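You operate a simulated robot arm through the tools that you are given. There is no shell and no other tool.

Carry out the task below with a simulated robot arm. There is one attempt and no reset: what you move stays moved.

## Task
Test the green sample in the drink view well, lamp on, drink type set to match.
Fine: green is LIME, purple BERRY, orange PEACH; the screen must show MATCH; lamp off again after; cup and knob stay; fizz pad and arm untouched. Set down upright: what you pick out. Where these are worked on the way, their far stop is far enough and under half their travel is too little: switch marked view lamp.

It is judged by the outcome, as a careful person would: the job done as asked, and still so three seconds after it is handed in. It fails if anything else is knocked over, pushed out of place, dropped, spilled or broken.

## Robot
A 7-joint arm with a three-finger gripper, fixed in place. Base frame: the origin is at the foot of the arm, x ahead of it, y to its left, z up. Lengths are in m, angles in rad, forces in N, time in s.
Its first joint turns from -2.897 to 2.897 rad. Payload 2.69 kg.
The TCP is the grasp point between the finger pads, 0.03 m short of the fingertips. In the tool frame z runs along the fingers and y along their closing line. The gripper opens to 0.128 m. The gripper's body begins 0.117 m behind the TCP.
Orientation is that of the tool frame in the base frame, as a unit quaternion [x, y, z, w]. With the fingers straight down and closing along the base's y, the tool's x points along the base's -x, its y along +y and its z along -z.

## Interface
- The arm moves only by the tool nudge_tool. Its arguments are lists of equal length, an entry for each row: "gripper": the gripper command, from -1 (fully open) to 1 (shut), values between in proportion; "offset": the shift along the tool's x, y, z in m, a list of three; "angular": the turn, a rotation vector about the tool's x, y, z in rad, a list of three. In form: {"gripper": [gripper, ...], "offset": [[dx, dy, dz], ...], "angular": [[wx, wy, wz], ...]}. A call has 1 to 20 rows; each row is the pose to reach, as a shift and turn from the pose commanded when the call began, along the tool's axes at that moment. A row lasts 0.2 s, in which the tool goes at most 0.05 m and 0.15 rad; a call with a longer step from one row to the next is refused whole, and so is a gripper value outside its range. Where a pose cannot be reached the arm comes as near as it can. A force on the tool above 90 N (or 10 N above the force at the start of the call, whichever is more), or a blocked arm, ends the call early, and 0.2 s more pass. The fingers move at their own pace and stop on an object; they squeeze with about 37 N. The grip force told is the motor's: it shows also when the fingers shut on nothing. Time passes only in rows, and 0.2 s behind the last, so rows that repeat a pose let the fingers close. It gives the time, the measured TCP pose, the force on the tool (base axes), the opening and the grip force at its end, in the units of the frame above (readings bear some noise), with the torque about the TCP (base axes, N m) and any sound that the robot's microphone picked up.
- Cameras (640 x 400 px; columns grow to the right, rows downward): "scene" is fixed at [0.0506, -0.6502, 1.6229]; the picture's right is [0.94, -0.34, 0.00], its down [-0.11, -0.31, -0.94] and it looks along [0.32, 0.89, -0.33] (base axes); focal length 322 px, centre (320, 200). "wrist" rides on the gripper at [0.058, 0.054, -0.131] in the tool frame; the picture's right is [-0.68, 0.74, 0.00], its down [-0.62, -0.57, -0.55] and it looks along [-0.40, -0.37, 0.84] (tool axes); focal length 234 px, centre (320, 200). There is no depth. A picture from a camera that has moved, and an enlarged one, comes with that camera's place and axes in the base frame and with its lens.
- grab_frame(camera): a new picture of that camera. It takes no simulated time.
- raise_lower(by): slides the trunk up (or, below 0, down) by that many m; the arm rides with it, the base frame stays. It gives what a move gives, with no picture.
- zoom(camera, box): a new picture of the part [left, top, right, bottom] of that camera's present view, enlarged. It takes no simulated time.
- close_job(): hands the job in; it is judged then, once.

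Places have to be worked out from the pictures, the camera data and where the tool is seen. Open the gripper and draw the arm clear of the work before you hand the job in, unless the task says otherwise.

The tools are called after "Emit:" as name(argument=value, ...) on one line, values as JSON. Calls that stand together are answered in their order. nudge_tool: Moves the arm, as the interface text tells. Its arguments: {"type":"object","properties":{"gripper":{"type":"array","items":{"type":"number"}},"offset":{"type":"array","items":{"type":"array","items":{"type":"number"}}},"angular":{"type":"array","items":{"type":"array","items":{"type":"number"}}}},"required":["gripper","offset","angular"]} The other tools are called the same way: raise_lower (by) slides the trunk up or down; grab_frame (camera) takes a picture; zoom (camera, box) takes an enlarged picture of a part of a camera's view; close_job () hands the job in.

At the start:

```text
clock: 0.0
ee_pos: [0.3332, 0.5832, 1.1912]
ee_rot: [0.0, 1.0, 0.0, 0.0]
ft_force: [0.0, 0.1, 1.0]
ft_torque: [0.0, -0.02, -0.01]
opening: 0.1282
gripper_force: 0.1
trunk travel left (down, up): [-0.15, 0.2]
```

scene: 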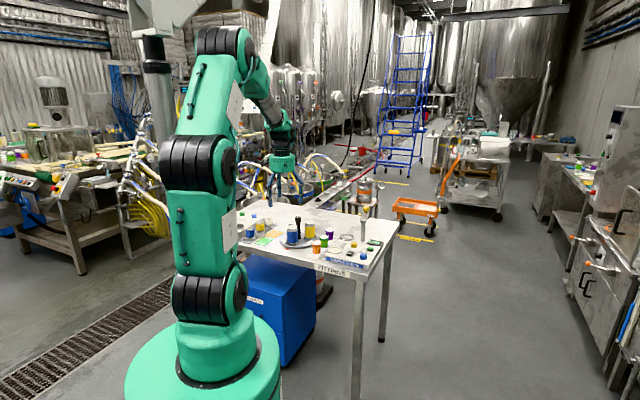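
wrist: 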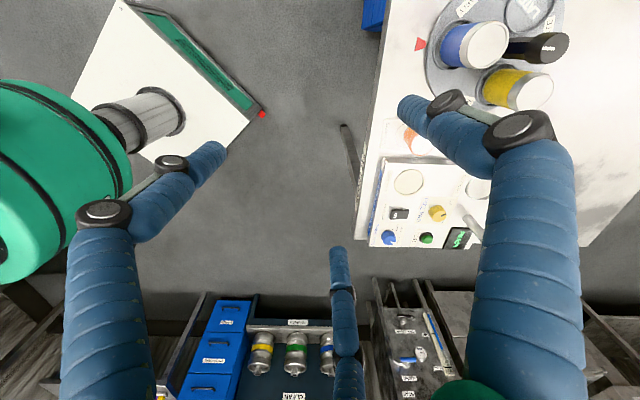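

I start by looking closely at the scene and wrist views to find the table, panel, cups and knob.

Emit:
zoom(camera="scene", box=[220, 180, 420, 305])

Emit:
zoom(camera="wrist", box=[340, 0, 640, 260])

Emit:
zoom(camera="wrist", box=[350, 140, 510, 260])

```text
3.20 times, centred on (320, 242) of scene
camera zoom: at [0.0506, -0.6502, 1.6229], right [0.94, -0.34, 0.0], down [-0.11, -0.31, -0.94], along [0.32, 0.89, -0.33], focal length 1031 px, centre (320, 64)
```

zoom: 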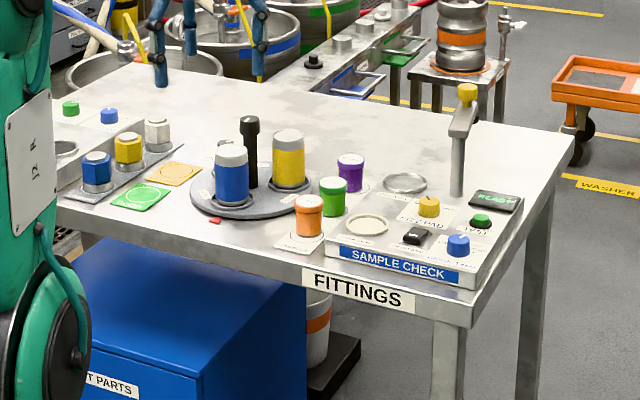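

```text
1.54 times, centred on (490, 130) of wrist
camera zoom: at [0.2739, 0.6362, 1.3203], right [0.68, 0.74, 0.0], down [0.62, -0.57, 0.55], along [0.4, -0.37, -0.84], focal length 360 px, centre (58, 308)
```

zoom: 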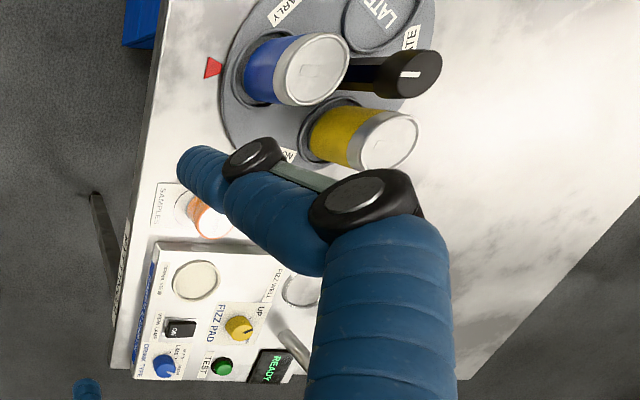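

```text
3.33 times, centred on (430, 200) of wrist
camera zoom: at [0.2739, 0.6362, 1.3203], right [0.68, 0.74, 0.0], down [0.62, -0.57, 0.55], along [0.4, -0.37, -0.84], focal length 781 px, centre (-47, 200)
```

zoom: 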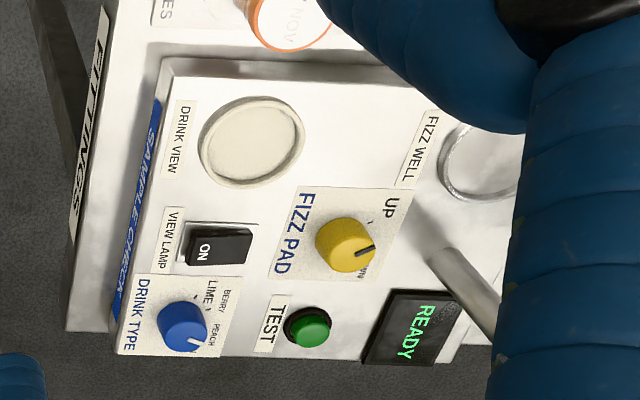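

The sample panel sits around (0.6–0.75, 0.55–0.7, ~0.88), close to the reach limit, with three cups on its far-left side. I move the arm over at height so the wrist camera looks at the cups and panel from above.

Emit:
nudge_tool(gripper=[-1, -1, -1, -1, -1, -1], offset=[[-0.02, 0.035, 0], [-0.045, 0.07, 0], [-0.07, 0.105, 0], [-0.095, 0.14, 0], [-0.115, 0.165, 0], [-0.115, 0.165, 0]], angular=[[0, 0, 0], [0, 0, 0], [0, 0, 0], [0, 0, 0], [0, 0, 0], [0, 0, 0]])

Emit:
grab_frame(camera="wrist")

Emit:
grab_frame(camera="scene")

```text
clock: 1.4
ee_pos: [0.4488, 0.7499, 1.1868]
ee_rot: [-0.001, 1.0, 0.001, 0.0]
ft_force: [-0.1, -0.5, -0.3]
ft_torque: [-0.05, 0.03, 0.02]
opening: 0.1279
gripper_force: 0.0
trunk travel left (down, up): [-0.15, 0.2]
```

```text
taken
camera wrist: at [0.3895, 0.8024, 1.3183], right [0.68, 0.74, 0.0], down [0.62, -0.56, 0.55], along [0.4, -0.37, -0.84], focal length 234 px, centre (320, 200)
```

wrist: 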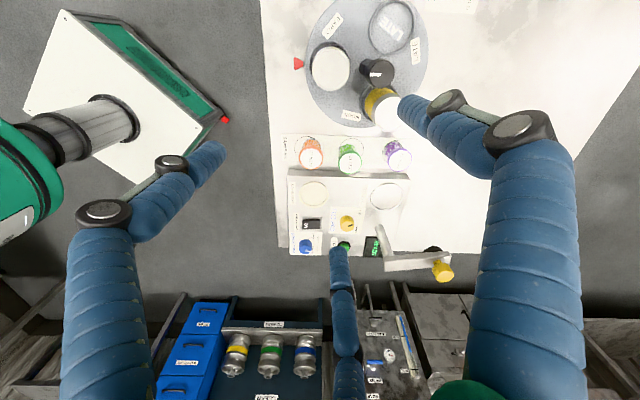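

```text
taken
```

scene: 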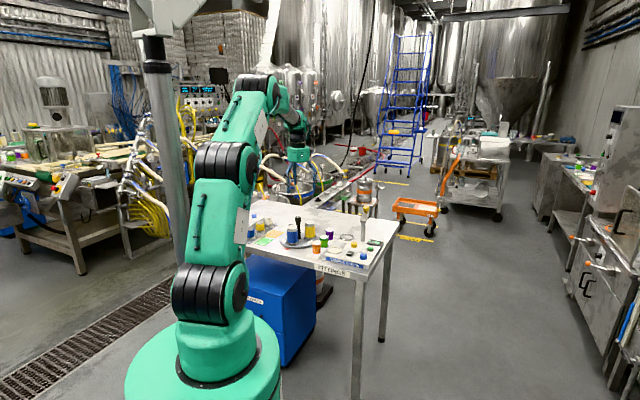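

The panel rows run along the picture's right, so about 47° in base. I zoom in on the cups and the panel for exact places.

Emit:
zoom(camera="wrist", box=[270, 120, 470, 290])

Emit:
zoom(camera="wrist", box=[280, 170, 400, 265])

Emit:
zoom(camera="scene", box=[300, 200, 400, 280])

```text
2.35 times, centred on (370, 205) of wrist
camera zoom: at [0.3895, 0.8024, 1.3183], right [0.68, 0.74, 0.0], down [0.62, -0.56, 0.55], along [0.4, -0.37, -0.84], focal length 551 px, centre (202, 188)
```

zoom: 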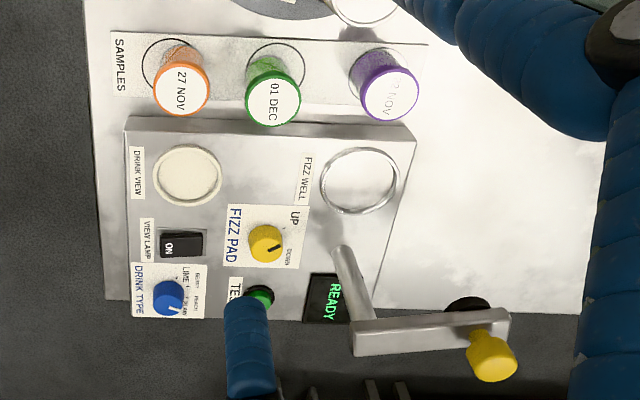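

```text
4.21 times, centred on (340, 218) of wrist
camera zoom: at [0.3895, 0.8024, 1.3183], right [0.68, 0.74, 0.0], down [0.62, -0.56, 0.55], along [0.4, -0.37, -0.84], focal length 986 px, centre (236, 126)
```

zoom: 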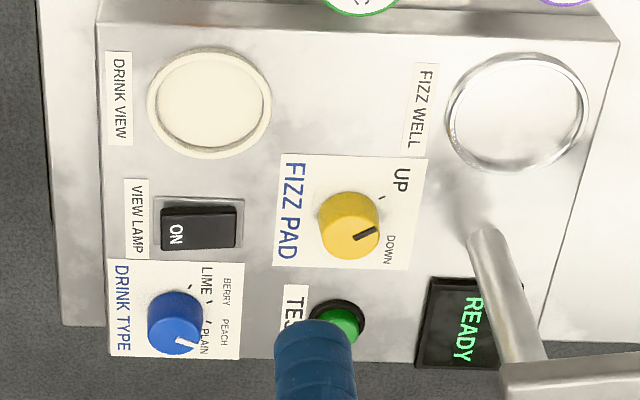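

```text
5.00 times, centred on (350, 240) of scene
camera zoom: at [0.0506, -0.6502, 1.6229], right [0.94, -0.34, 0.0], down [-0.11, -0.31, -0.94], along [0.32, 0.89, -0.33], focal length 1610 px, centre (170, 0)
```

zoom: 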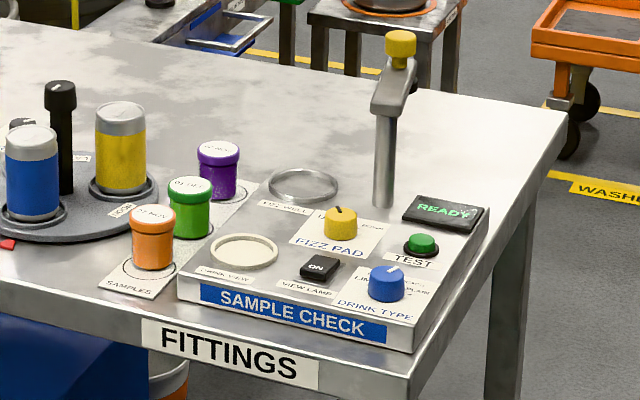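

The drink view well works out at about (0.574, 0.614, 0.89) and the green cup at about (0.55, 0.72). Before planning the grasp I close the gripper in free air, to see how the fingers really look and move.

Emit:
nudge_tool(gripper=[1, 1, 1, 1], offset=[[0, 0, 0], [0, 0, 0], [0, 0, 0], [0, 0, 0]], angular=[[0, 0, 0], [0, 0, 0], [0, 0, 0], [0, 0, 0]])

Emit:
grab_frame(camera="wrist")

Emit:
zoom(camera="scene", box=[240, 100, 360, 220])

```text
clock: 2.4
ee_pos: [0.4494, 0.7489, 1.1872]
ee_rot: [0.001, 1.0, 0.0, 0.0]
ft_force: [-0.4, 0.2, -0.1]
ft_torque: [-0.02, 0.02, -0.02]
opening: 0.002
gripper_force: 31.3
trunk travel left (down, up): [-0.15, 0.2]
```

```text
taken
camera wrist: at [0.3889, 0.8019, 1.3186], right [0.68, 0.74, 0.0], down [0.62, -0.56, 0.55], along [0.4, -0.37, -0.84], focal length 234 px, centre (320, 200)
```

wrist: 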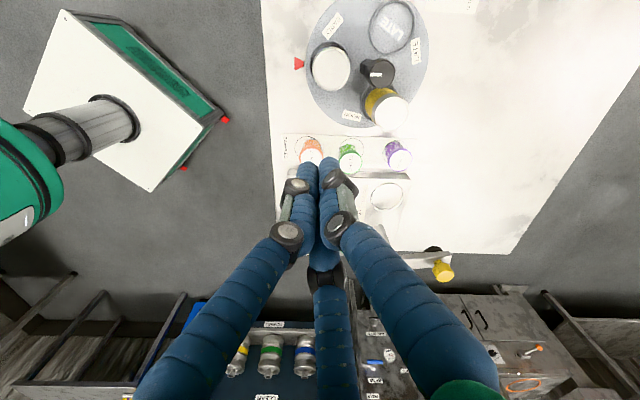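

```text
3.33 times, centred on (300, 160) of scene
camera zoom: at [0.0506, -0.6502, 1.6229], right [0.94, -0.34, 0.0], down [-0.11, -0.31, -0.94], along [0.32, 0.89, -0.33], focal length 1074 px, centre (387, 333)
```

zoom: 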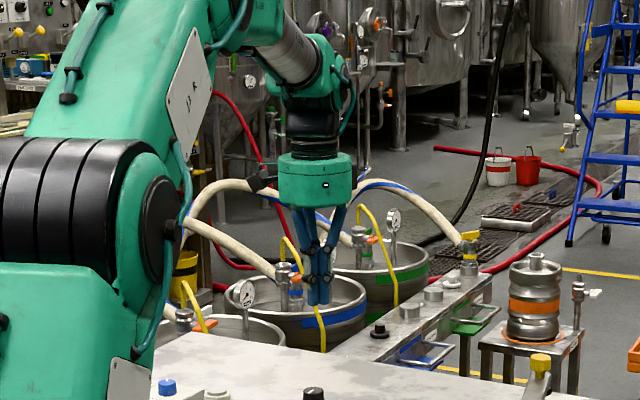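

The hand shows three fingers closing to a common centre. The cup row runs along about 47° in base, so I turn the tool by +47° (closing line across the row), partly open, and hover above the green cup to look again.

Emit:
nudge_tool(gripper=[-0.3, -0.3, -0.3, -0.3, -0.3, -0.3, -0.3], offset=[[-0.017, -0.005, 0.005], [-0.034, -0.01, 0.01], [-0.051, -0.015, 0.015], [-0.068, -0.02, 0.02], [-0.085, -0.025, 0.03], [-0.1, -0.03, 0.04], [-0.1, -0.03, 0.04]], angular=[[0, 0, -0.138], [0, 0, -0.276], [0, 0, -0.414], [0, 0, -0.552], [0, 0, -0.69], [0, 0, -0.827], [0, 0, -0.827]])

Emit:
grab_frame(camera="wrist")

Emit:
grab_frame(camera="scene")

```text
clock: 4.0
ee_pos: [0.5497, 0.7183, 1.1501]
ee_rot: [-0.403, 0.915, 0.0, 0.0]
ft_force: [-0.1, 0.1, -0.3]
ft_torque: [0.01, 0.04, -0.01]
opening: 0.0834
gripper_force: 0.1
trunk travel left (down, up): [-0.15, 0.2]
```

```text
taken
camera wrist: at [0.469, 0.7114, 1.2801], right [-0.09, 1.0, 0.0], down [0.83, 0.07, 0.55], along [0.55, 0.05, -0.84], focal length 234 px, centre (320, 200)
```

wrist: 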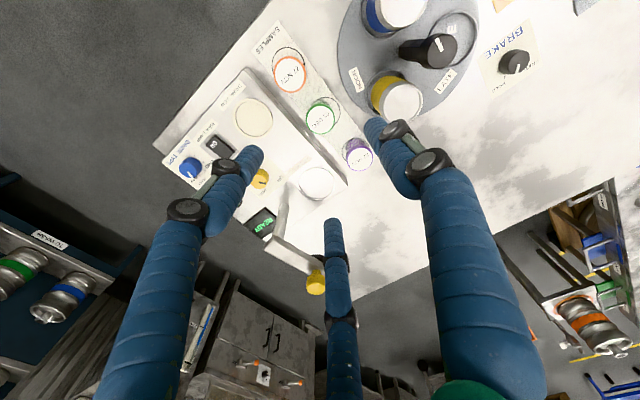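

```text
taken
```

scene: 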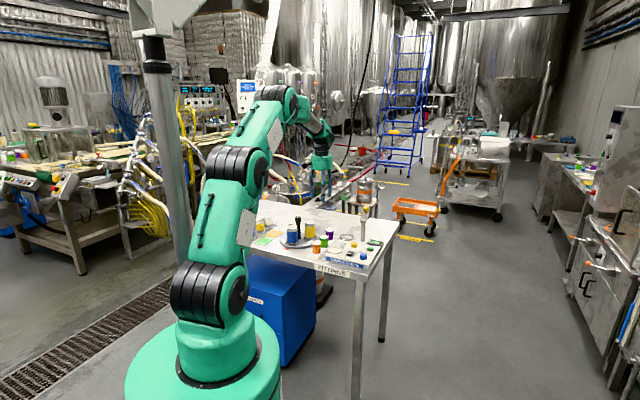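

The green cup's cap again comes out near (0.552, 0.719), matching my estimate. I zoom for a precise reading of the cup and the panel labels.

Emit:
zoom(camera="wrist", box=[240, 40, 400, 140])

Emit:
zoom(camera="wrist", box=[150, 80, 310, 180])

Emit:
zoom(camera="scene", box=[290, 130, 390, 270])

```text
4.00 times, centred on (320, 90) of wrist
camera zoom: at [0.469, 0.7114, 1.2801], right [-0.09, 1.0, 0.0], down [0.83, 0.07, 0.55], along [0.55, 0.05, -0.84], focal length 937 px, centre (320, 640)
```

zoom: 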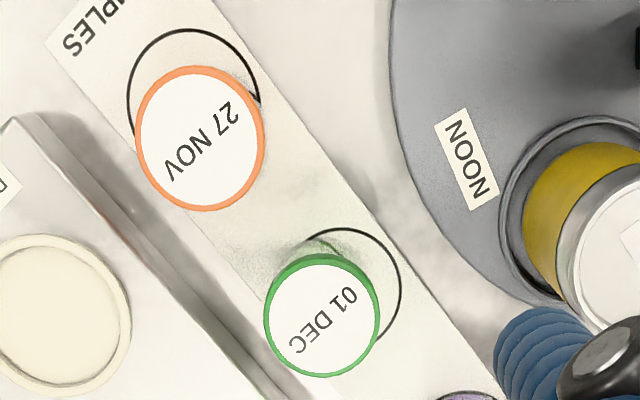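

```text
4.00 times, centred on (230, 130) of wrist
camera zoom: at [0.469, 0.7114, 1.2801], right [-0.09, 1.0, 0.0], down [0.83, 0.07, 0.55], along [0.55, 0.05, -0.84], focal length 937 px, centre (680, 480)
```

zoom: 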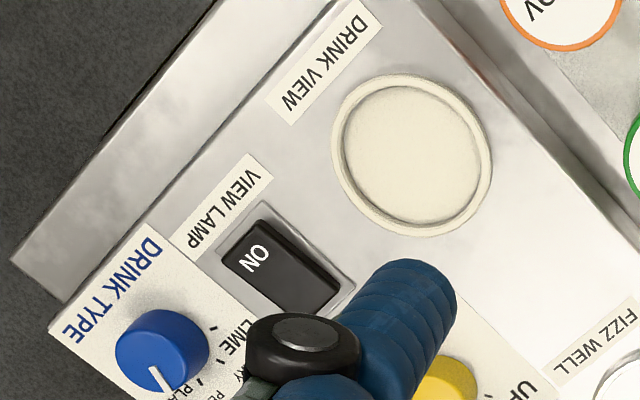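

```text
2.86 times, centred on (340, 200) of scene
camera zoom: at [0.0506, -0.6502, 1.6229], right [0.94, -0.34, 0.0], down [-0.11, -0.31, -0.94], along [0.32, 0.89, -0.33], focal length 920 px, centre (263, 200)
```

zoom: 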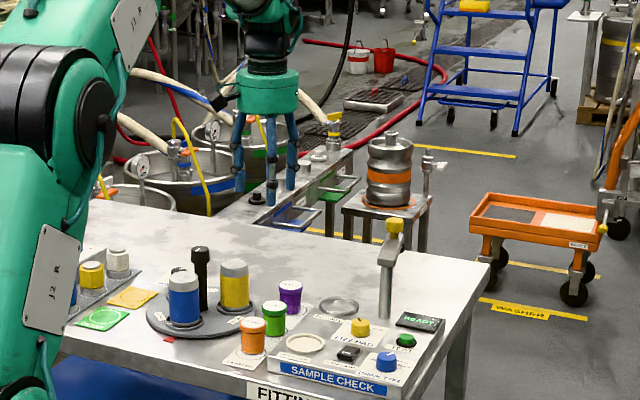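

Triangulating with the scene view, the green cup is centred near (0.560, 0.721), with its cap top at z≈0.914 and base at ≈0.862; the panel top is ≈0.89. I shift about 1 cm to centre over it, set the opening to about 0.07, and come down to a hover to check.

Emit:
nudge_tool(gripper=[-0.1, -0.1, -0.1, -0.1, -0.1], offset=[[-0.009, -0.005, 0.03], [-0.009, -0.005, 0.07], [-0.009, -0.005, 0.11], [-0.009, -0.005, 0.14], [-0.009, -0.005, 0.14]], angular=[[0, 0, 0], [0, 0, 0], [0, 0, 0], [0, 0, 0], [0, 0, 0]])

Emit:
grab_frame(camera="wrist")

Emit:
zoom(camera="scene", box=[280, 150, 400, 270])

```text
clock: 5.2
ee_pos: [0.5585, 0.7212, 1.0116]
ee_rot: [-0.402, 0.916, 0.0, 0.0]
ft_force: [0.4, -0.1, -1.1]
ft_torque: [0.02, -0.01, -0.01]
opening: 0.0704
gripper_force: 0.1
trunk travel left (down, up): [-0.15, 0.2]
```

```text
taken
camera wrist: at [0.4781, 0.7139, 1.1414], right [-0.08, 1.0, 0.0], down [0.83, 0.07, 0.55], along [0.55, 0.05, -0.84], focal length 234 px, centre (320, 200)
```

wrist: 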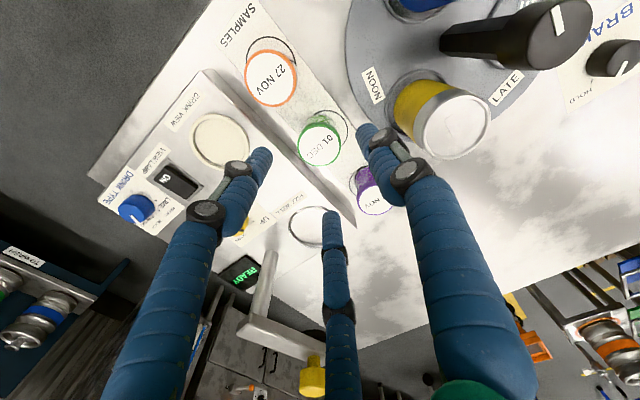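

```text
3.33 times, centred on (340, 210) of scene
camera zoom: at [0.0506, -0.6502, 1.6229], right [0.94, -0.34, 0.0], down [-0.11, -0.31, -0.94], along [0.32, 0.89, -0.33], focal length 1074 px, centre (253, 167)
```

zoom: 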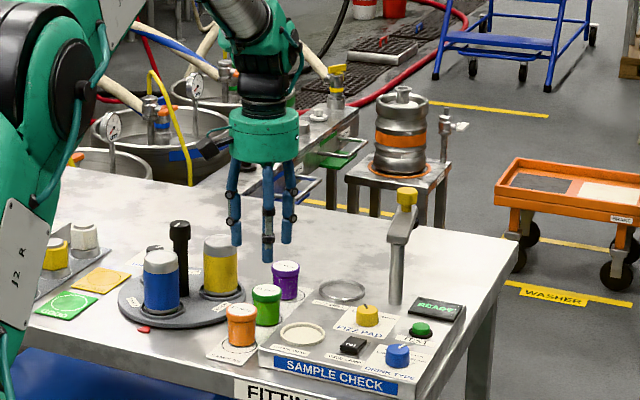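

The cup is centred under the tool within a millimetre or so (0.558, 0.721). I go down so the fingertips end just above panel level around the cap, then look before closing.

Emit:
nudge_tool(gripper=[-0.1, -0.1, -0.1, -0.1, -0.1], offset=[[0, 0, 0.03], [0, 0, 0.055], [0, 0, 0.075], [0, 0, 0.087], [0, 0, 0.087]], angular=[[0, 0, 0], [0, 0, 0], [0, 0, 0], [0, 0, 0], [0, 0, 0]])

Emit:
grab_frame(camera="wrist")

Emit:
zoom(camera="scene", box=[280, 170, 380, 270])

```text
clock: 6.4
ee_pos: [0.5585, 0.7207, 0.9229]
ee_rot: [-0.402, 0.915, 0.001, 0.001]
ft_force: [0.7, 0.9, -0.1]
ft_torque: [-0.01, 0.04, -0.02]
opening: 0.0705
gripper_force: 0.0
trunk travel left (down, up): [-0.15, 0.2]
```

```text
taken
camera wrist: at [0.4781, 0.714, 1.0536], right [-0.08, 1.0, 0.0], down [0.83, 0.07, 0.55], along [0.55, 0.05, -0.84], focal length 234 px, centre (320, 200)
```

wrist: 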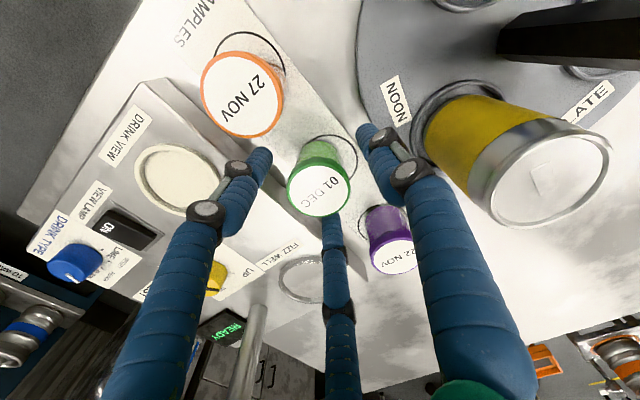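

```text
4.00 times, centred on (330, 220) of scene
camera zoom: at [0.0506, -0.6502, 1.6229], right [0.94, -0.34, 0.0], down [-0.11, -0.31, -0.94], along [0.32, 0.89, -0.33], focal length 1288 px, centre (280, 120)
```

zoom: 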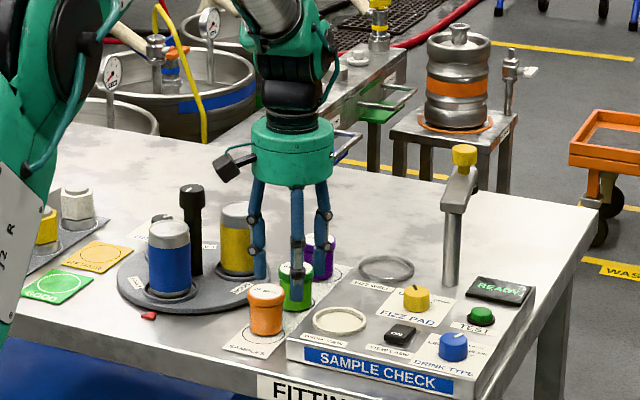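

The fingers straddle the green cap evenly with neighbours clear. I close the grip on the cup.

Emit:
nudge_tool(gripper=[1, 1, 1, 1], offset=[[0, 0, 0], [0, 0, 0], [0, 0, 0], [0, 0, 0]], angular=[[0, 0, 0], [0, 0, 0], [0, 0, 0], [0, 0, 0]])

Emit:
grab_frame(camera="wrist")

Emit:
zoom(camera="scene", box=[280, 170, 380, 270])

```text
clock: 7.4
ee_pos: [0.5583, 0.7214, 0.924]
ee_rot: [-0.402, 0.916, 0.0, 0.001]
ft_force: [0.2, 0.3, 1.5]
ft_torque: [-0.02, 0.02, -0.02]
opening: 0.042
gripper_force: 36.5
trunk travel left (down, up): [-0.15, 0.2]
```

```text
taken
camera wrist: at [0.4779, 0.7139, 1.054], right [-0.08, 1.0, 0.0], down [0.83, 0.07, 0.55], along [0.55, 0.05, -0.84], focal length 234 px, centre (320, 200)
```

wrist: 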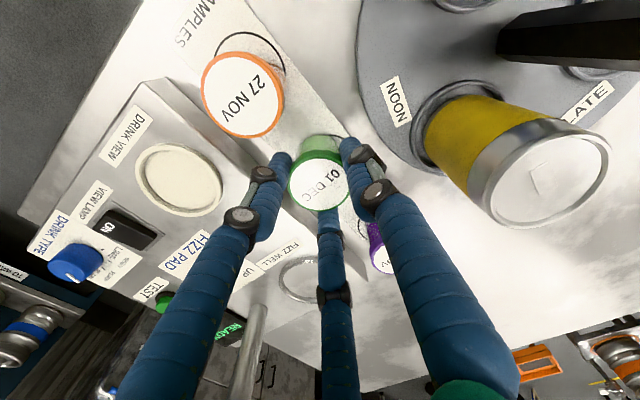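

```text
4.00 times, centred on (330, 220) of scene
camera zoom: at [0.0506, -0.6502, 1.6229], right [0.94, -0.34, 0.0], down [-0.11, -0.31, -0.94], along [0.32, 0.89, -0.33], focal length 1288 px, centre (280, 120)
```

zoom: 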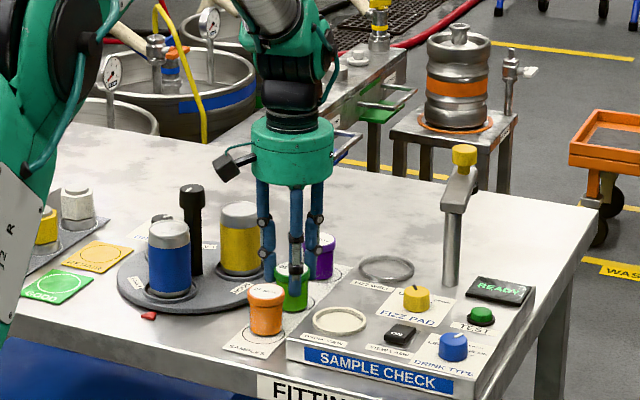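

The grip is firm on the cup (opening 0.042 m, 36 N). I lift straight up about 10 cm and carry it over to above the drink view well.

Emit:
nudge_tool(gripper=[1, 1, 1, 1, 1, 1, 1, 1, 1], offset=[[0, 0, -0.025], [0, 0, -0.06], [0, 0, -0.1], [0.017, -0.021, -0.1], [0.034, -0.042, -0.1], [0.051, -0.063, -0.1], [0.069, -0.085, -0.1], [0.069, -0.085, -0.08], [0.069, -0.085, -0.08]], angular=[[0, 0, 0], [0, 0, 0], [0, 0, 0], [0, 0, 0], [0, 0, 0], [0, 0, 0], [0, 0, 0], [0, 0, 0], [0, 0, 0]])

Emit:
grab_frame(camera="wrist")

Emit:
zoom(camera="scene", box=[280, 170, 400, 290])

```text
clock: 9.4
ee_pos: [0.5757, 0.6155, 1.0018]
ee_rot: [-0.401, 0.916, 0.0, -0.001]
ft_force: [0.2, 0.3, -1.7]
ft_torque: [-0.06, 0.03, 0.02]
opening: 0.042
gripper_force: 37.1
trunk travel left (down, up): [-0.15, 0.2]
```

```text
taken
camera wrist: at [0.4945, 0.6085, 1.1321], right [-0.08, 1.0, 0.0], down [0.83, 0.07, 0.55], along [0.55, 0.05, -0.84], focal length 234 px, centre (320, 200)
```

wrist: 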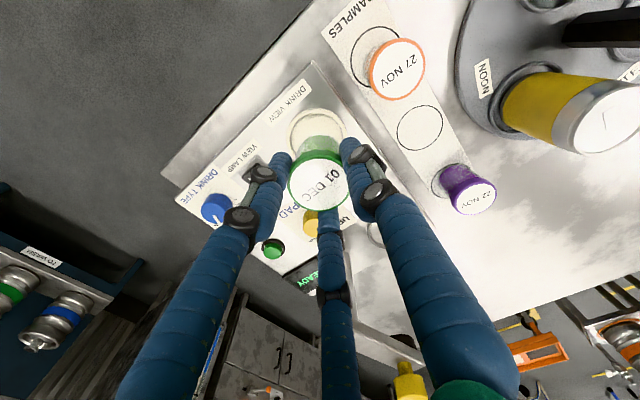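

```text
3.33 times, centred on (340, 230) of scene
camera zoom: at [0.0506, -0.6502, 1.6229], right [0.94, -0.34, 0.0], down [-0.11, -0.31, -0.94], along [0.32, 0.89, -0.33], focal length 1074 px, centre (253, 100)
```

zoom: 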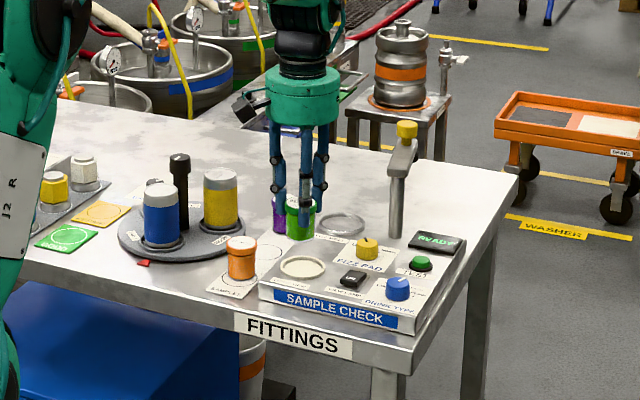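

The cup hangs upright above the well. I zoom to measure the remaining offset between cup axis and well centre.

Emit:
zoom(camera="wrist", box=[256, 90, 384, 218])

Emit:
zoom(camera="scene", box=[325, 210, 385, 270])

```text
3.12 times, centred on (320, 154) of wrist
camera zoom: at [0.4945, 0.6085, 1.1321], right [-0.08, 1.0, 0.0], down [0.83, 0.07, 0.55], along [0.55, 0.05, -0.84], focal length 732 px, centre (320, 344)
```

zoom: 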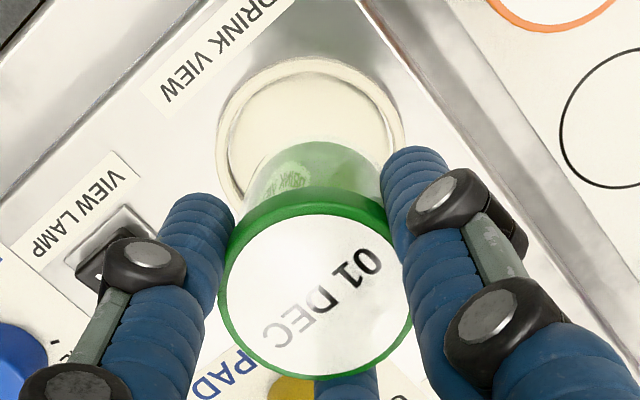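

```text
6.67 times, centred on (355, 240) of scene
camera zoom: at [0.0506, -0.6502, 1.6229], right [0.94, -0.34, 0.0], down [-0.11, -0.31, -0.94], along [0.32, 0.89, -0.33], focal length 2147 px, centre (87, -67)
```

zoom: 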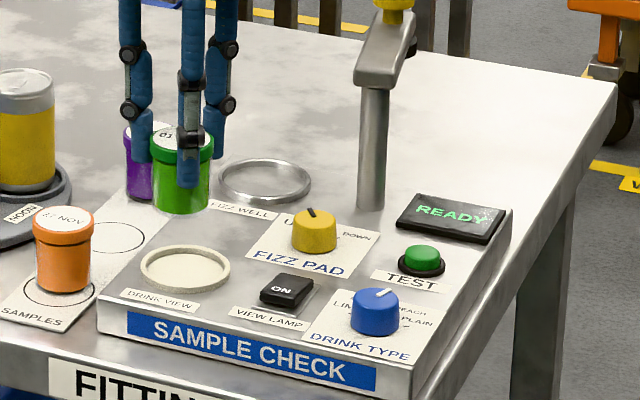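

The cup axis is at about (0.573, 0.614) and the well centre at about (0.575, 0.6125), so only a 2 mm correction is needed. I lower most of the way and check before touching down.

Emit:
nudge_tool(gripper=[1, 1, 1, 1], offset=[[0.0008, -0.002, 0.015], [0.0008, -0.002, 0.03], [0.0008, -0.002, 0.04], [0.0008, -0.002, 0.04]], angular=[[0, 0, 0], [0, 0, 0], [0, 0, 0], [0, 0, 0]])

Emit:
zoom(camera="wrist", box=[256, 90, 384, 218])

Emit:
zoom(camera="scene", box=[325, 210, 385, 270])

```text
clock: 10.4
ee_pos: [0.5758, 0.6119, 0.9623]
ee_rot: [-0.402, 0.915, -0.001, 0.001]
ft_force: [-0.8, 0.2, -0.4]
ft_torque: [-0.01, 0.0, 0.01]
opening: 0.042
gripper_force: 36.7
trunk travel left (down, up): [-0.15, 0.2]
```

```text
3.12 times, centred on (320, 154) of wrist
camera zoom: at [0.4951, 0.604, 1.0934], right [-0.08, 1.0, 0.0], down [0.83, 0.07, 0.55], along [0.55, 0.05, -0.84], focal length 732 px, centre (320, 344)
```

zoom: 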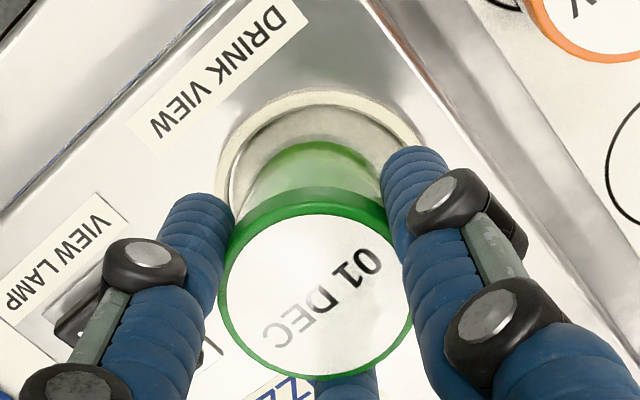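

```text
6.67 times, centred on (355, 240) of scene
camera zoom: at [0.0506, -0.6502, 1.6229], right [0.94, -0.34, 0.0], down [-0.11, -0.31, -0.94], along [0.32, 0.89, -0.33], focal length 2147 px, centre (87, -67)
```

zoom: 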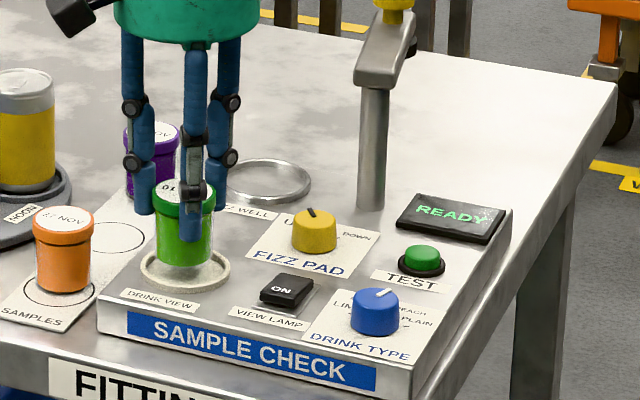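

Cup and ring are concentric within about 1.5 mm and the cup base is still about 1 cm above the well. I lower the last bit in small steps, watching the force.

Emit:
nudge_tool(gripper=[1, 1, 1, 1], offset=[[-0.0007, -0.0007, 0.003], [-0.0007, -0.0007, 0.006], [-0.0007, -0.0007, 0.008], [-0.0007, -0.0007, 0.008]], angular=[[0, 0, 0], [0, 0, 0], [0, 0, 0], [0, 0, 0]])

Emit:
zoom(camera="scene", box=[325, 210, 385, 270])

```text
clock: 11.4
ee_pos: [0.5754, 0.6121, 0.9549]
ee_rot: [-0.402, 0.916, 0.0, 0.0]
ft_force: [0.3, 0.1, -1.0]
ft_torque: [-0.01, 0.03, -0.02]
opening: 0.0418
gripper_force: 37.1
trunk travel left (down, up): [-0.15, 0.2]
```

```text
6.67 times, centred on (355, 240) of scene
camera zoom: at [0.0506, -0.6502, 1.6229], right [0.94, -0.34, 0.0], down [-0.11, -0.31, -0.94], along [0.32, 0.89, -0.33], focal length 2147 px, centre (87, -67)
```

zoom: 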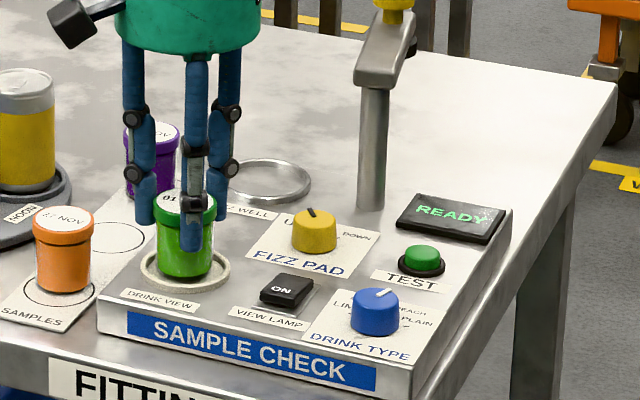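

No contact yet; the base is nearly at the rim plane. I continue down in 2 mm steps.

Emit:
nudge_tool(gripper=[1, 1, 1, 1], offset=[[0, 0, 0.002], [0, 0, 0.004], [0, 0, 0.005], [0, 0, 0.005]], angular=[[0, 0, 0], [0, 0, 0], [0, 0, 0], [0, 0, 0]])

Emit:
zoom(camera="scene", box=[335, 225, 365, 255])

```text
clock: 12.4
ee_pos: [0.5743, 0.6123, 0.9497]
ee_rot: [-0.402, 0.916, 0.0, 0.0]
ft_force: [0.2, -1.5, 1.5]
ft_torque: [-0.09, 0.01, 0.02]
opening: 0.0421
gripper_force: 37.3
trunk travel left (down, up): [-0.15, 0.2]
```

```text
13.33 times, centred on (350, 240) of scene
camera zoom: at [0.0506, -0.6502, 1.6229], right [0.94, -0.34, 0.0], down [-0.11, -0.31, -0.94], along [0.32, 0.89, -0.33], focal length 4295 px, centre (-80, -333)
```

zoom: 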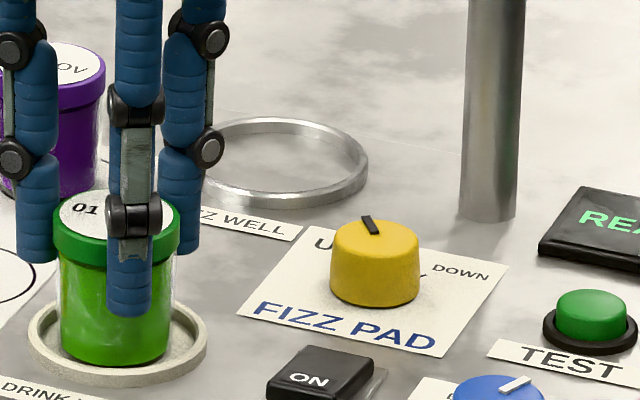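

The cup base is now inside the raised ring and the force just changed sign slightly. I press 2–3 mm further to confirm it is seated.

Emit:
nudge_tool(gripper=[1, 1, 1], offset=[[0, 0, 0.0015], [0, 0, 0.003], [0, 0, 0.003]], angular=[[0, 0, 0], [0, 0, 0], [0, 0, 0]])

Emit:
zoom(camera="scene", box=[335, 225, 365, 255])

```text
clock: 13.2
ee_pos: [0.5762, 0.6119, 0.9479]
ee_rot: [-0.401, 0.916, 0.0, 0.002]
ft_force: [-2.4, -5.0, 22.4]
ft_torque: [-0.3, 0.24, -0.01]
opening: 0.0419
gripper_force: 37.4
trunk travel left (down, up): [-0.15, 0.2]
```

```text
13.33 times, centred on (350, 240) of scene
camera zoom: at [0.0506, -0.6502, 1.6229], right [0.94, -0.34, 0.0], down [-0.11, -0.31, -0.94], along [0.32, 0.89, -0.33], focal length 4295 px, centre (-80, -333)
```

zoom: 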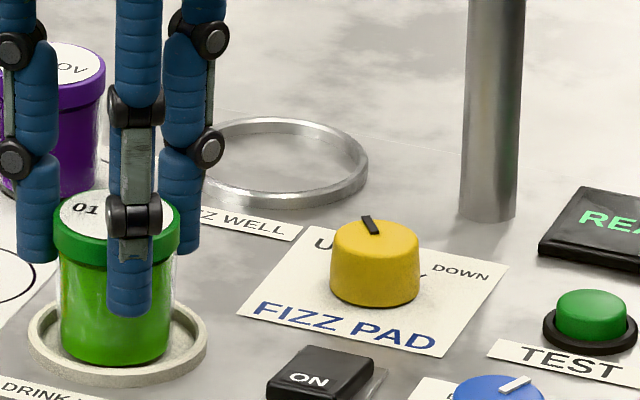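

A 22 N reaction shows the cup standing on the well floor inside the ring. I relieve the push slightly, open the fingers to about 0.07 m and let it settle.

Emit:
nudge_tool(gripper=[1, -0.1, -0.1, -0.1], offset=[[0, 0, -0.002], [0, 0, -0.002], [0, 0, -0.002], [0, 0, -0.002]], angular=[[0, 0, 0], [0, 0, 0], [0, 0, 0], [0, 0, 0]])

Emit:
zoom(camera="scene", box=[335, 225, 365, 255])

Emit:
grab_frame(camera="wrist")

```text
clock: 14.2
ee_pos: [0.5755, 0.6104, 0.949]
ee_rot: [-0.402, 0.916, 0.0, -0.001]
ft_force: [-0.3, 0.0, 0.6]
ft_torque: [-0.01, -0.03, -0.04]
opening: 0.0703
gripper_force: 0.1
trunk travel left (down, up): [-0.15, 0.2]
```

```text
13.33 times, centred on (350, 240) of scene
camera zoom: at [0.0506, -0.6502, 1.6229], right [0.94, -0.34, 0.0], down [-0.11, -0.31, -0.94], along [0.32, 0.89, -0.33], focal length 4295 px, centre (-80, -333)
```

zoom: 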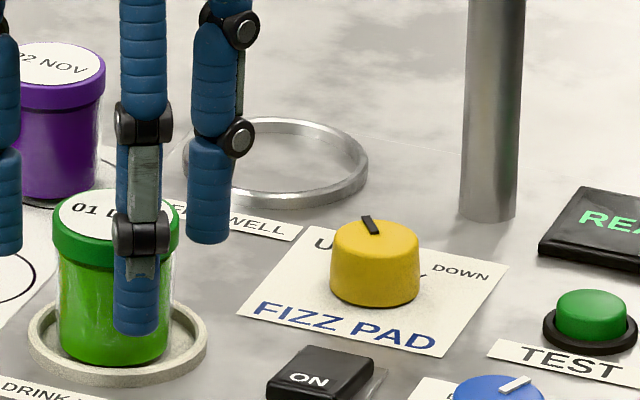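

```text
taken
camera wrist: at [0.4959, 0.6041, 1.0793], right [-0.08, 1.0, 0.0], down [0.83, 0.07, 0.55], along [0.55, 0.05, -0.84], focal length 234 px, centre (320, 200)
```

wrist: 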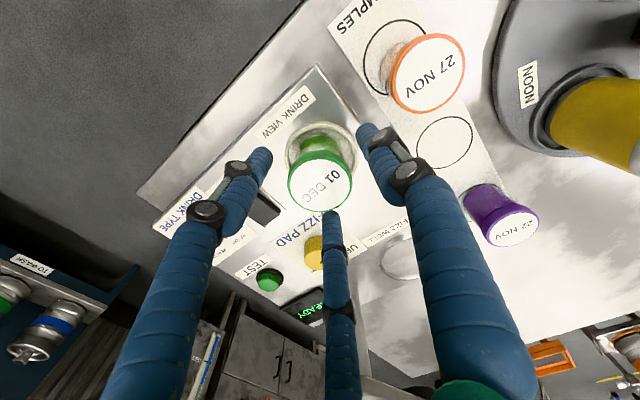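

The cup stands upright inside the ring by itself. I raise the hand straight up clear of it.

Emit:
nudge_tool(gripper=[-0.1, -0.1, -0.1, -0.1, -0.1], offset=[[0, 0, -0.03], [0, 0, -0.07], [0, 0, -0.11], [0, 0, -0.15], [0, 0, -0.15]], angular=[[0, 0, 0], [0, 0, 0], [0, 0, 0], [0, 0, 0], [0, 0, 0]])

Emit:
zoom(camera="scene", box=[335, 225, 385, 265])

Emit:
grab_frame(camera="wrist")

```text
clock: 15.4
ee_pos: [0.5776, 0.6114, 1.0989]
ee_rot: [-0.402, 0.916, 0.0, 0.0]
ft_force: [-1.2, -0.8, 0.4]
ft_torque: [0.07, -0.03, -0.04]
opening: 0.0707
gripper_force: 0.1
trunk travel left (down, up): [-0.15, 0.2]
```

```text
10.00 times, centred on (360, 245) of scene
camera zoom: at [0.0506, -0.6502, 1.6229], right [0.94, -0.34, 0.0], down [-0.11, -0.31, -0.94], along [0.32, 0.89, -0.33], focal length 3221 px, centre (-80, -250)
```

zoom: 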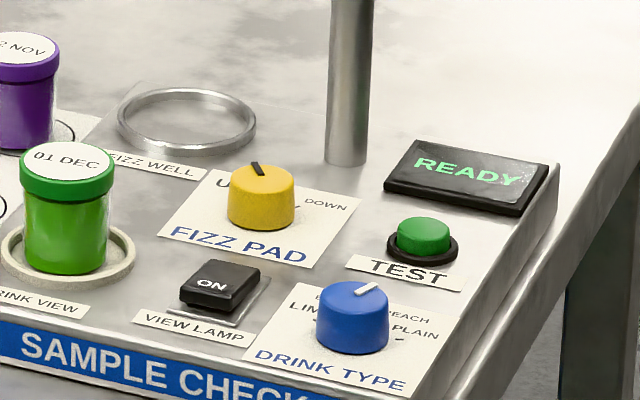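

```text
taken
camera wrist: at [0.4967, 0.6042, 1.2299], right [-0.08, 1.0, 0.0], down [0.83, 0.07, 0.55], along [0.55, 0.05, -0.84], focal length 234 px, centre (320, 200)
```

wrist: 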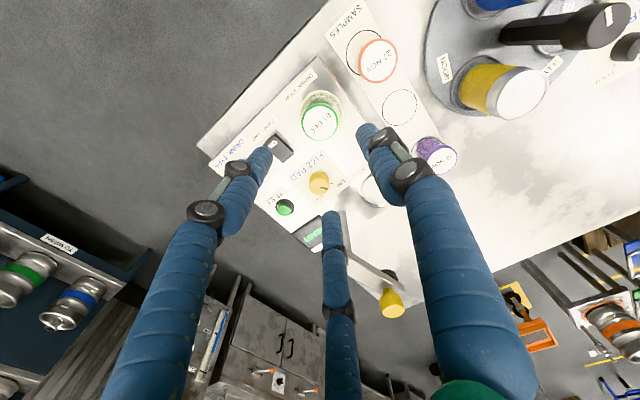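

The green cup stands in the drink view well. The DRINK TYPE knob shows LIME, BERRY, PEACH, PLAIN marks; its pointer looks to be near PLAIN. I go above that knob, turning the tool back to yaw 0, to view it closely.

Emit:
nudge_tool(gripper=[-0.1, -0.1, -0.1, -0.1, -0.1, -0.1, -0.1], offset=[[0.003, -0.02, 0], [0.006, -0.04, 0], [0.009, -0.06, 0], [0.012, -0.08, 0], [0.015, -0.1, 0], [0.0186, -0.122, 0], [0.0186, -0.122, 0]], angular=[[0, 0, 0.138], [0, 0, 0.276], [0, 0, 0.414], [0, 0, 0.552], [0, 0, 0.69], [0, 0, 0.827], [0, 0, 0.827]])

Emit:
grab_frame(camera="wrist")

Emit:
zoom(camera="wrist", box=[256, 100, 384, 200])

```text
clock: 17.0
ee_pos: [0.6532, 0.5141, 1.0989]
ee_rot: [0.0, 1.0, 0.0, 0.001]
ft_force: [0.5, -0.7, 0.0]
ft_torque: [0.03, 0.01, 0.0]
opening: 0.0702
gripper_force: 0.1
trunk travel left (down, up): [-0.15, 0.2]
```

```text
taken
camera wrist: at [0.5924, 0.5675, 1.2297], right [0.68, 0.74, 0.0], down [0.62, -0.57, 0.55], along [0.4, -0.37, -0.84], focal length 234 px, centre (320, 200)
```

wrist: 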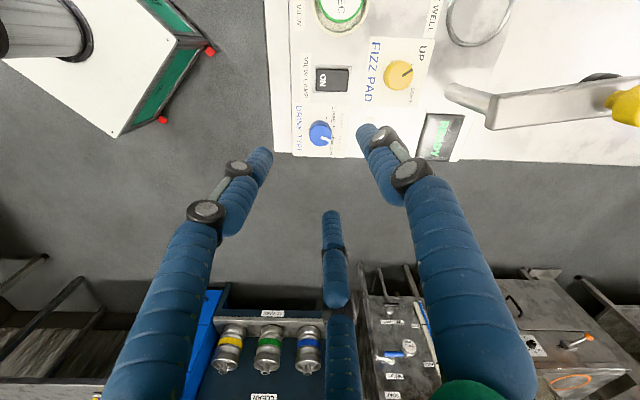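

```text
4.00 times, centred on (320, 150) of wrist
camera zoom: at [0.5924, 0.5675, 1.2297], right [0.68, 0.74, 0.0], down [0.62, -0.57, 0.55], along [0.4, -0.37, -0.84], focal length 937 px, centre (320, 400)
```

zoom: 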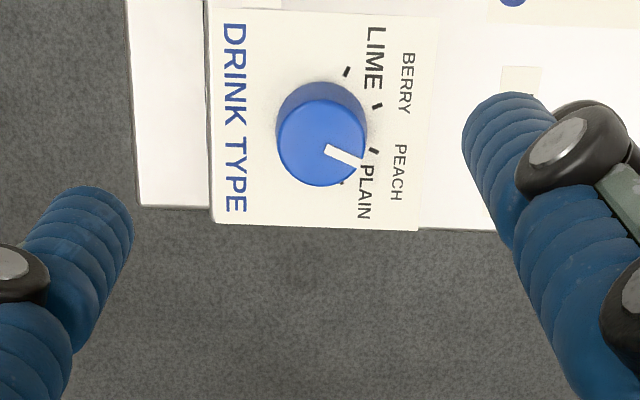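

The close view shows the ticks LIME, BERRY, PEACH, PLAIN about 45° apart, and the white pointer is at PEACH. LIME is about 90° counter-clockwise from there, seen from above. The knob centre works out at about (0.668, 0.499), top z≈0.909, so I move over it and lower to a hover for a check.

Emit:
nudge_tool(gripper=[0.1, 0.1, 0.1, 0.1, 0.1], offset=[[-0.0155, -0.0155, 0.03], [-0.0155, -0.0155, 0.06], [-0.0155, -0.0155, 0.09], [-0.0155, -0.0155, 0.115], [-0.0155, -0.0155, 0.115]], angular=[[0, 0, 0], [0, 0, 0], [0, 0, 0], [0, 0, 0], [0, 0, 0]])

Emit:
grab_frame(camera="wrist")

Emit:
zoom(camera="wrist", box=[256, 100, 384, 200])

Emit:
zoom(camera="scene", box=[335, 210, 395, 270])

```text
clock: 18.2
ee_pos: [0.6678, 0.5011, 0.9846]
ee_rot: [0.0, 1.0, 0.001, 0.0]
ft_force: [-0.1, 0.1, -1.4]
ft_torque: [0.03, 0.04, -0.01]
opening: 0.0576
gripper_force: 0.1
trunk travel left (down, up): [-0.15, 0.2]
```

```text
taken
camera wrist: at [0.6087, 0.5544, 1.1141], right [0.68, 0.74, 0.0], down [0.62, -0.57, 0.55], along [0.4, -0.37, -0.84], focal length 234 px, centre (320, 200)
```

wrist: 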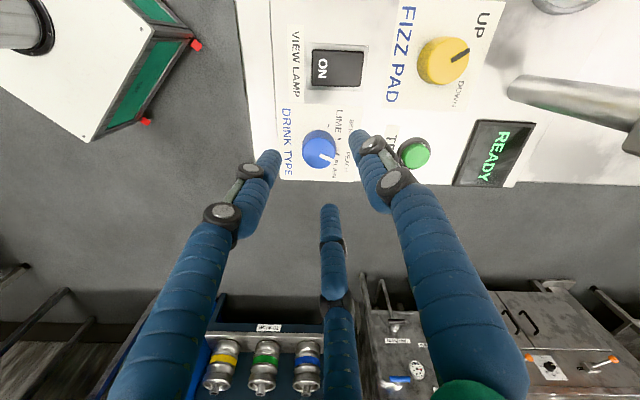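

```text
4.00 times, centred on (320, 150) of wrist
camera zoom: at [0.6087, 0.5544, 1.1141], right [0.68, 0.74, 0.0], down [0.62, -0.57, 0.55], along [0.4, -0.37, -0.84], focal length 937 px, centre (320, 400)
```

zoom: 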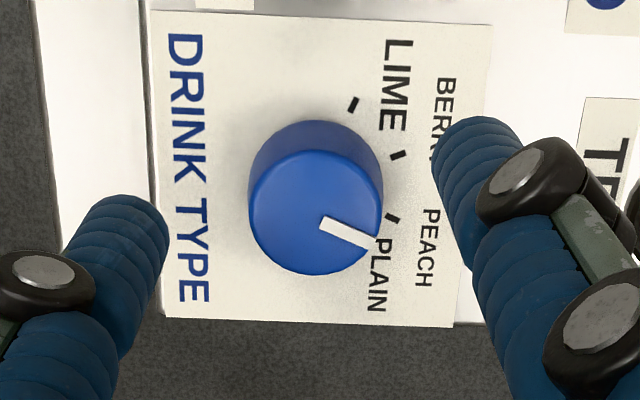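

```text
6.67 times, centred on (365, 240) of scene
camera zoom: at [0.0506, -0.6502, 1.6229], right [0.94, -0.34, 0.0], down [-0.11, -0.31, -0.94], along [0.32, 0.89, -0.33], focal length 2147 px, centre (20, -67)
```

zoom: 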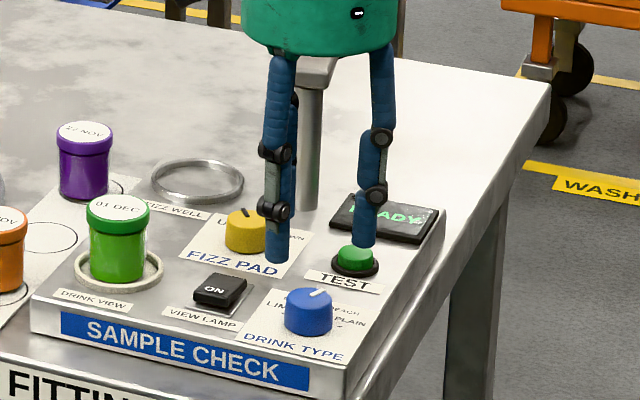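

The knob's axis is about 3 mm further toward the panel edge than the tool; nothing lies within finger reach around it. I correct that and lower until the tips are a few millimetres above the panel.

Emit:
nudge_tool(gripper=[0.1, 0.1, 0.1, 0.1, 0.1], offset=[[-0.0022, -0.002, 0.02], [-0.0022, -0.002, 0.04], [-0.0022, -0.002, 0.053], [-0.0022, -0.002, 0.06], [-0.0022, -0.002, 0.06]], angular=[[0, 0, 0], [0, 0, 0], [0, 0, 0], [0, 0, 0], [0, 0, 0]])

Emit:
zoom(camera="wrist", box=[240, 100, 400, 240])

Emit:
zoom(camera="scene", box=[335, 210, 395, 270])

```text
clock: 19.4
ee_pos: [0.6713, 0.4979, 0.9234]
ee_rot: [0.0, 1.0, 0.0, 0.0]
ft_force: [-0.4, -0.2, 0.3]
ft_torque: [0.01, 0.04, -0.01]
opening: 0.0575
gripper_force: 0.1
trunk travel left (down, up): [-0.15, 0.2]
```

```text
2.86 times, centred on (320, 170) of wrist
camera zoom: at [0.6114, 0.5508, 1.0537], right [0.68, 0.74, 0.0], down [0.62, -0.57, 0.55], along [0.4, -0.37, -0.84], focal length 669 px, centre (320, 286)
```

zoom: 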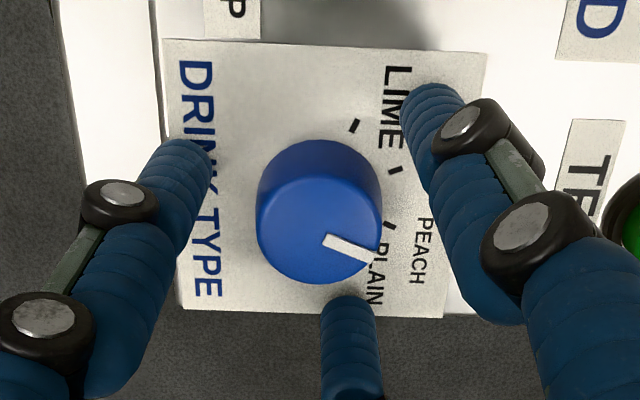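

```text
6.67 times, centred on (365, 240) of scene
camera zoom: at [0.0506, -0.6502, 1.6229], right [0.94, -0.34, 0.0], down [-0.11, -0.31, -0.94], along [0.32, 0.89, -0.33], focal length 2147 px, centre (20, -67)
```

zoom: 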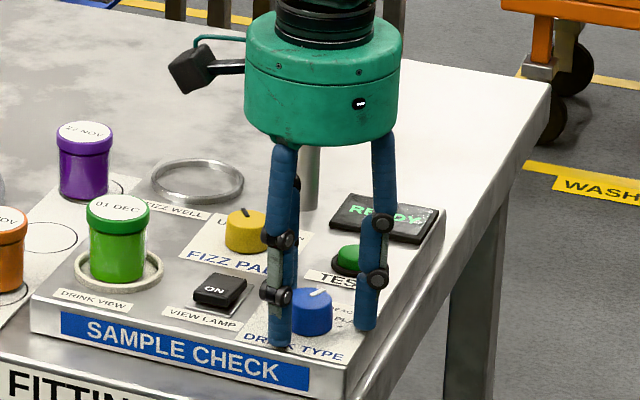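

The fingers surround the knob evenly. I close on it.

Emit:
nudge_tool(gripper=[1, 1, 1], offset=[[0, 0, 0], [0, 0, 0], [0, 0, 0]], angular=[[0, 0, 0], [0, 0, 0], [0, 0, 0]])

Emit:
zoom(camera="wrist", box=[240, 100, 400, 240])

```text
clock: 20.2
ee_pos: [0.6703, 0.4973, 0.9239]
ee_rot: [-0.001, 1.0, 0.0, 0.0]
ft_force: [-5.8, 6.3, 0.8]
ft_torque: [0.28, 0.34, -0.02]
opening: 0.0318
gripper_force: 44.7
trunk travel left (down, up): [-0.15, 0.2]
```

```text
2.86 times, centred on (320, 170) of wrist
camera zoom: at [0.6108, 0.5512, 1.0539], right [0.68, 0.74, 0.0], down [0.62, -0.56, 0.55], along [0.4, -0.37, -0.84], focal length 669 px, centre (320, 286)
```

zoom: 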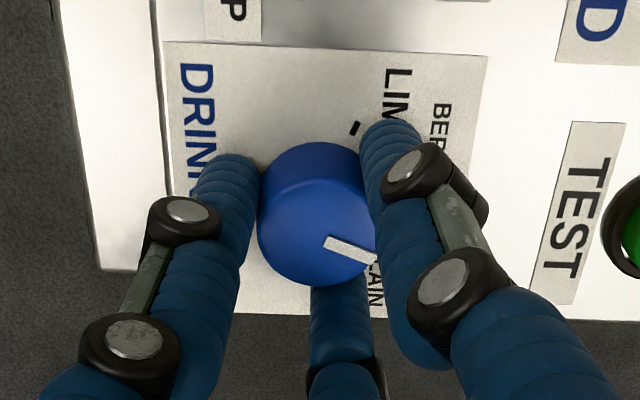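

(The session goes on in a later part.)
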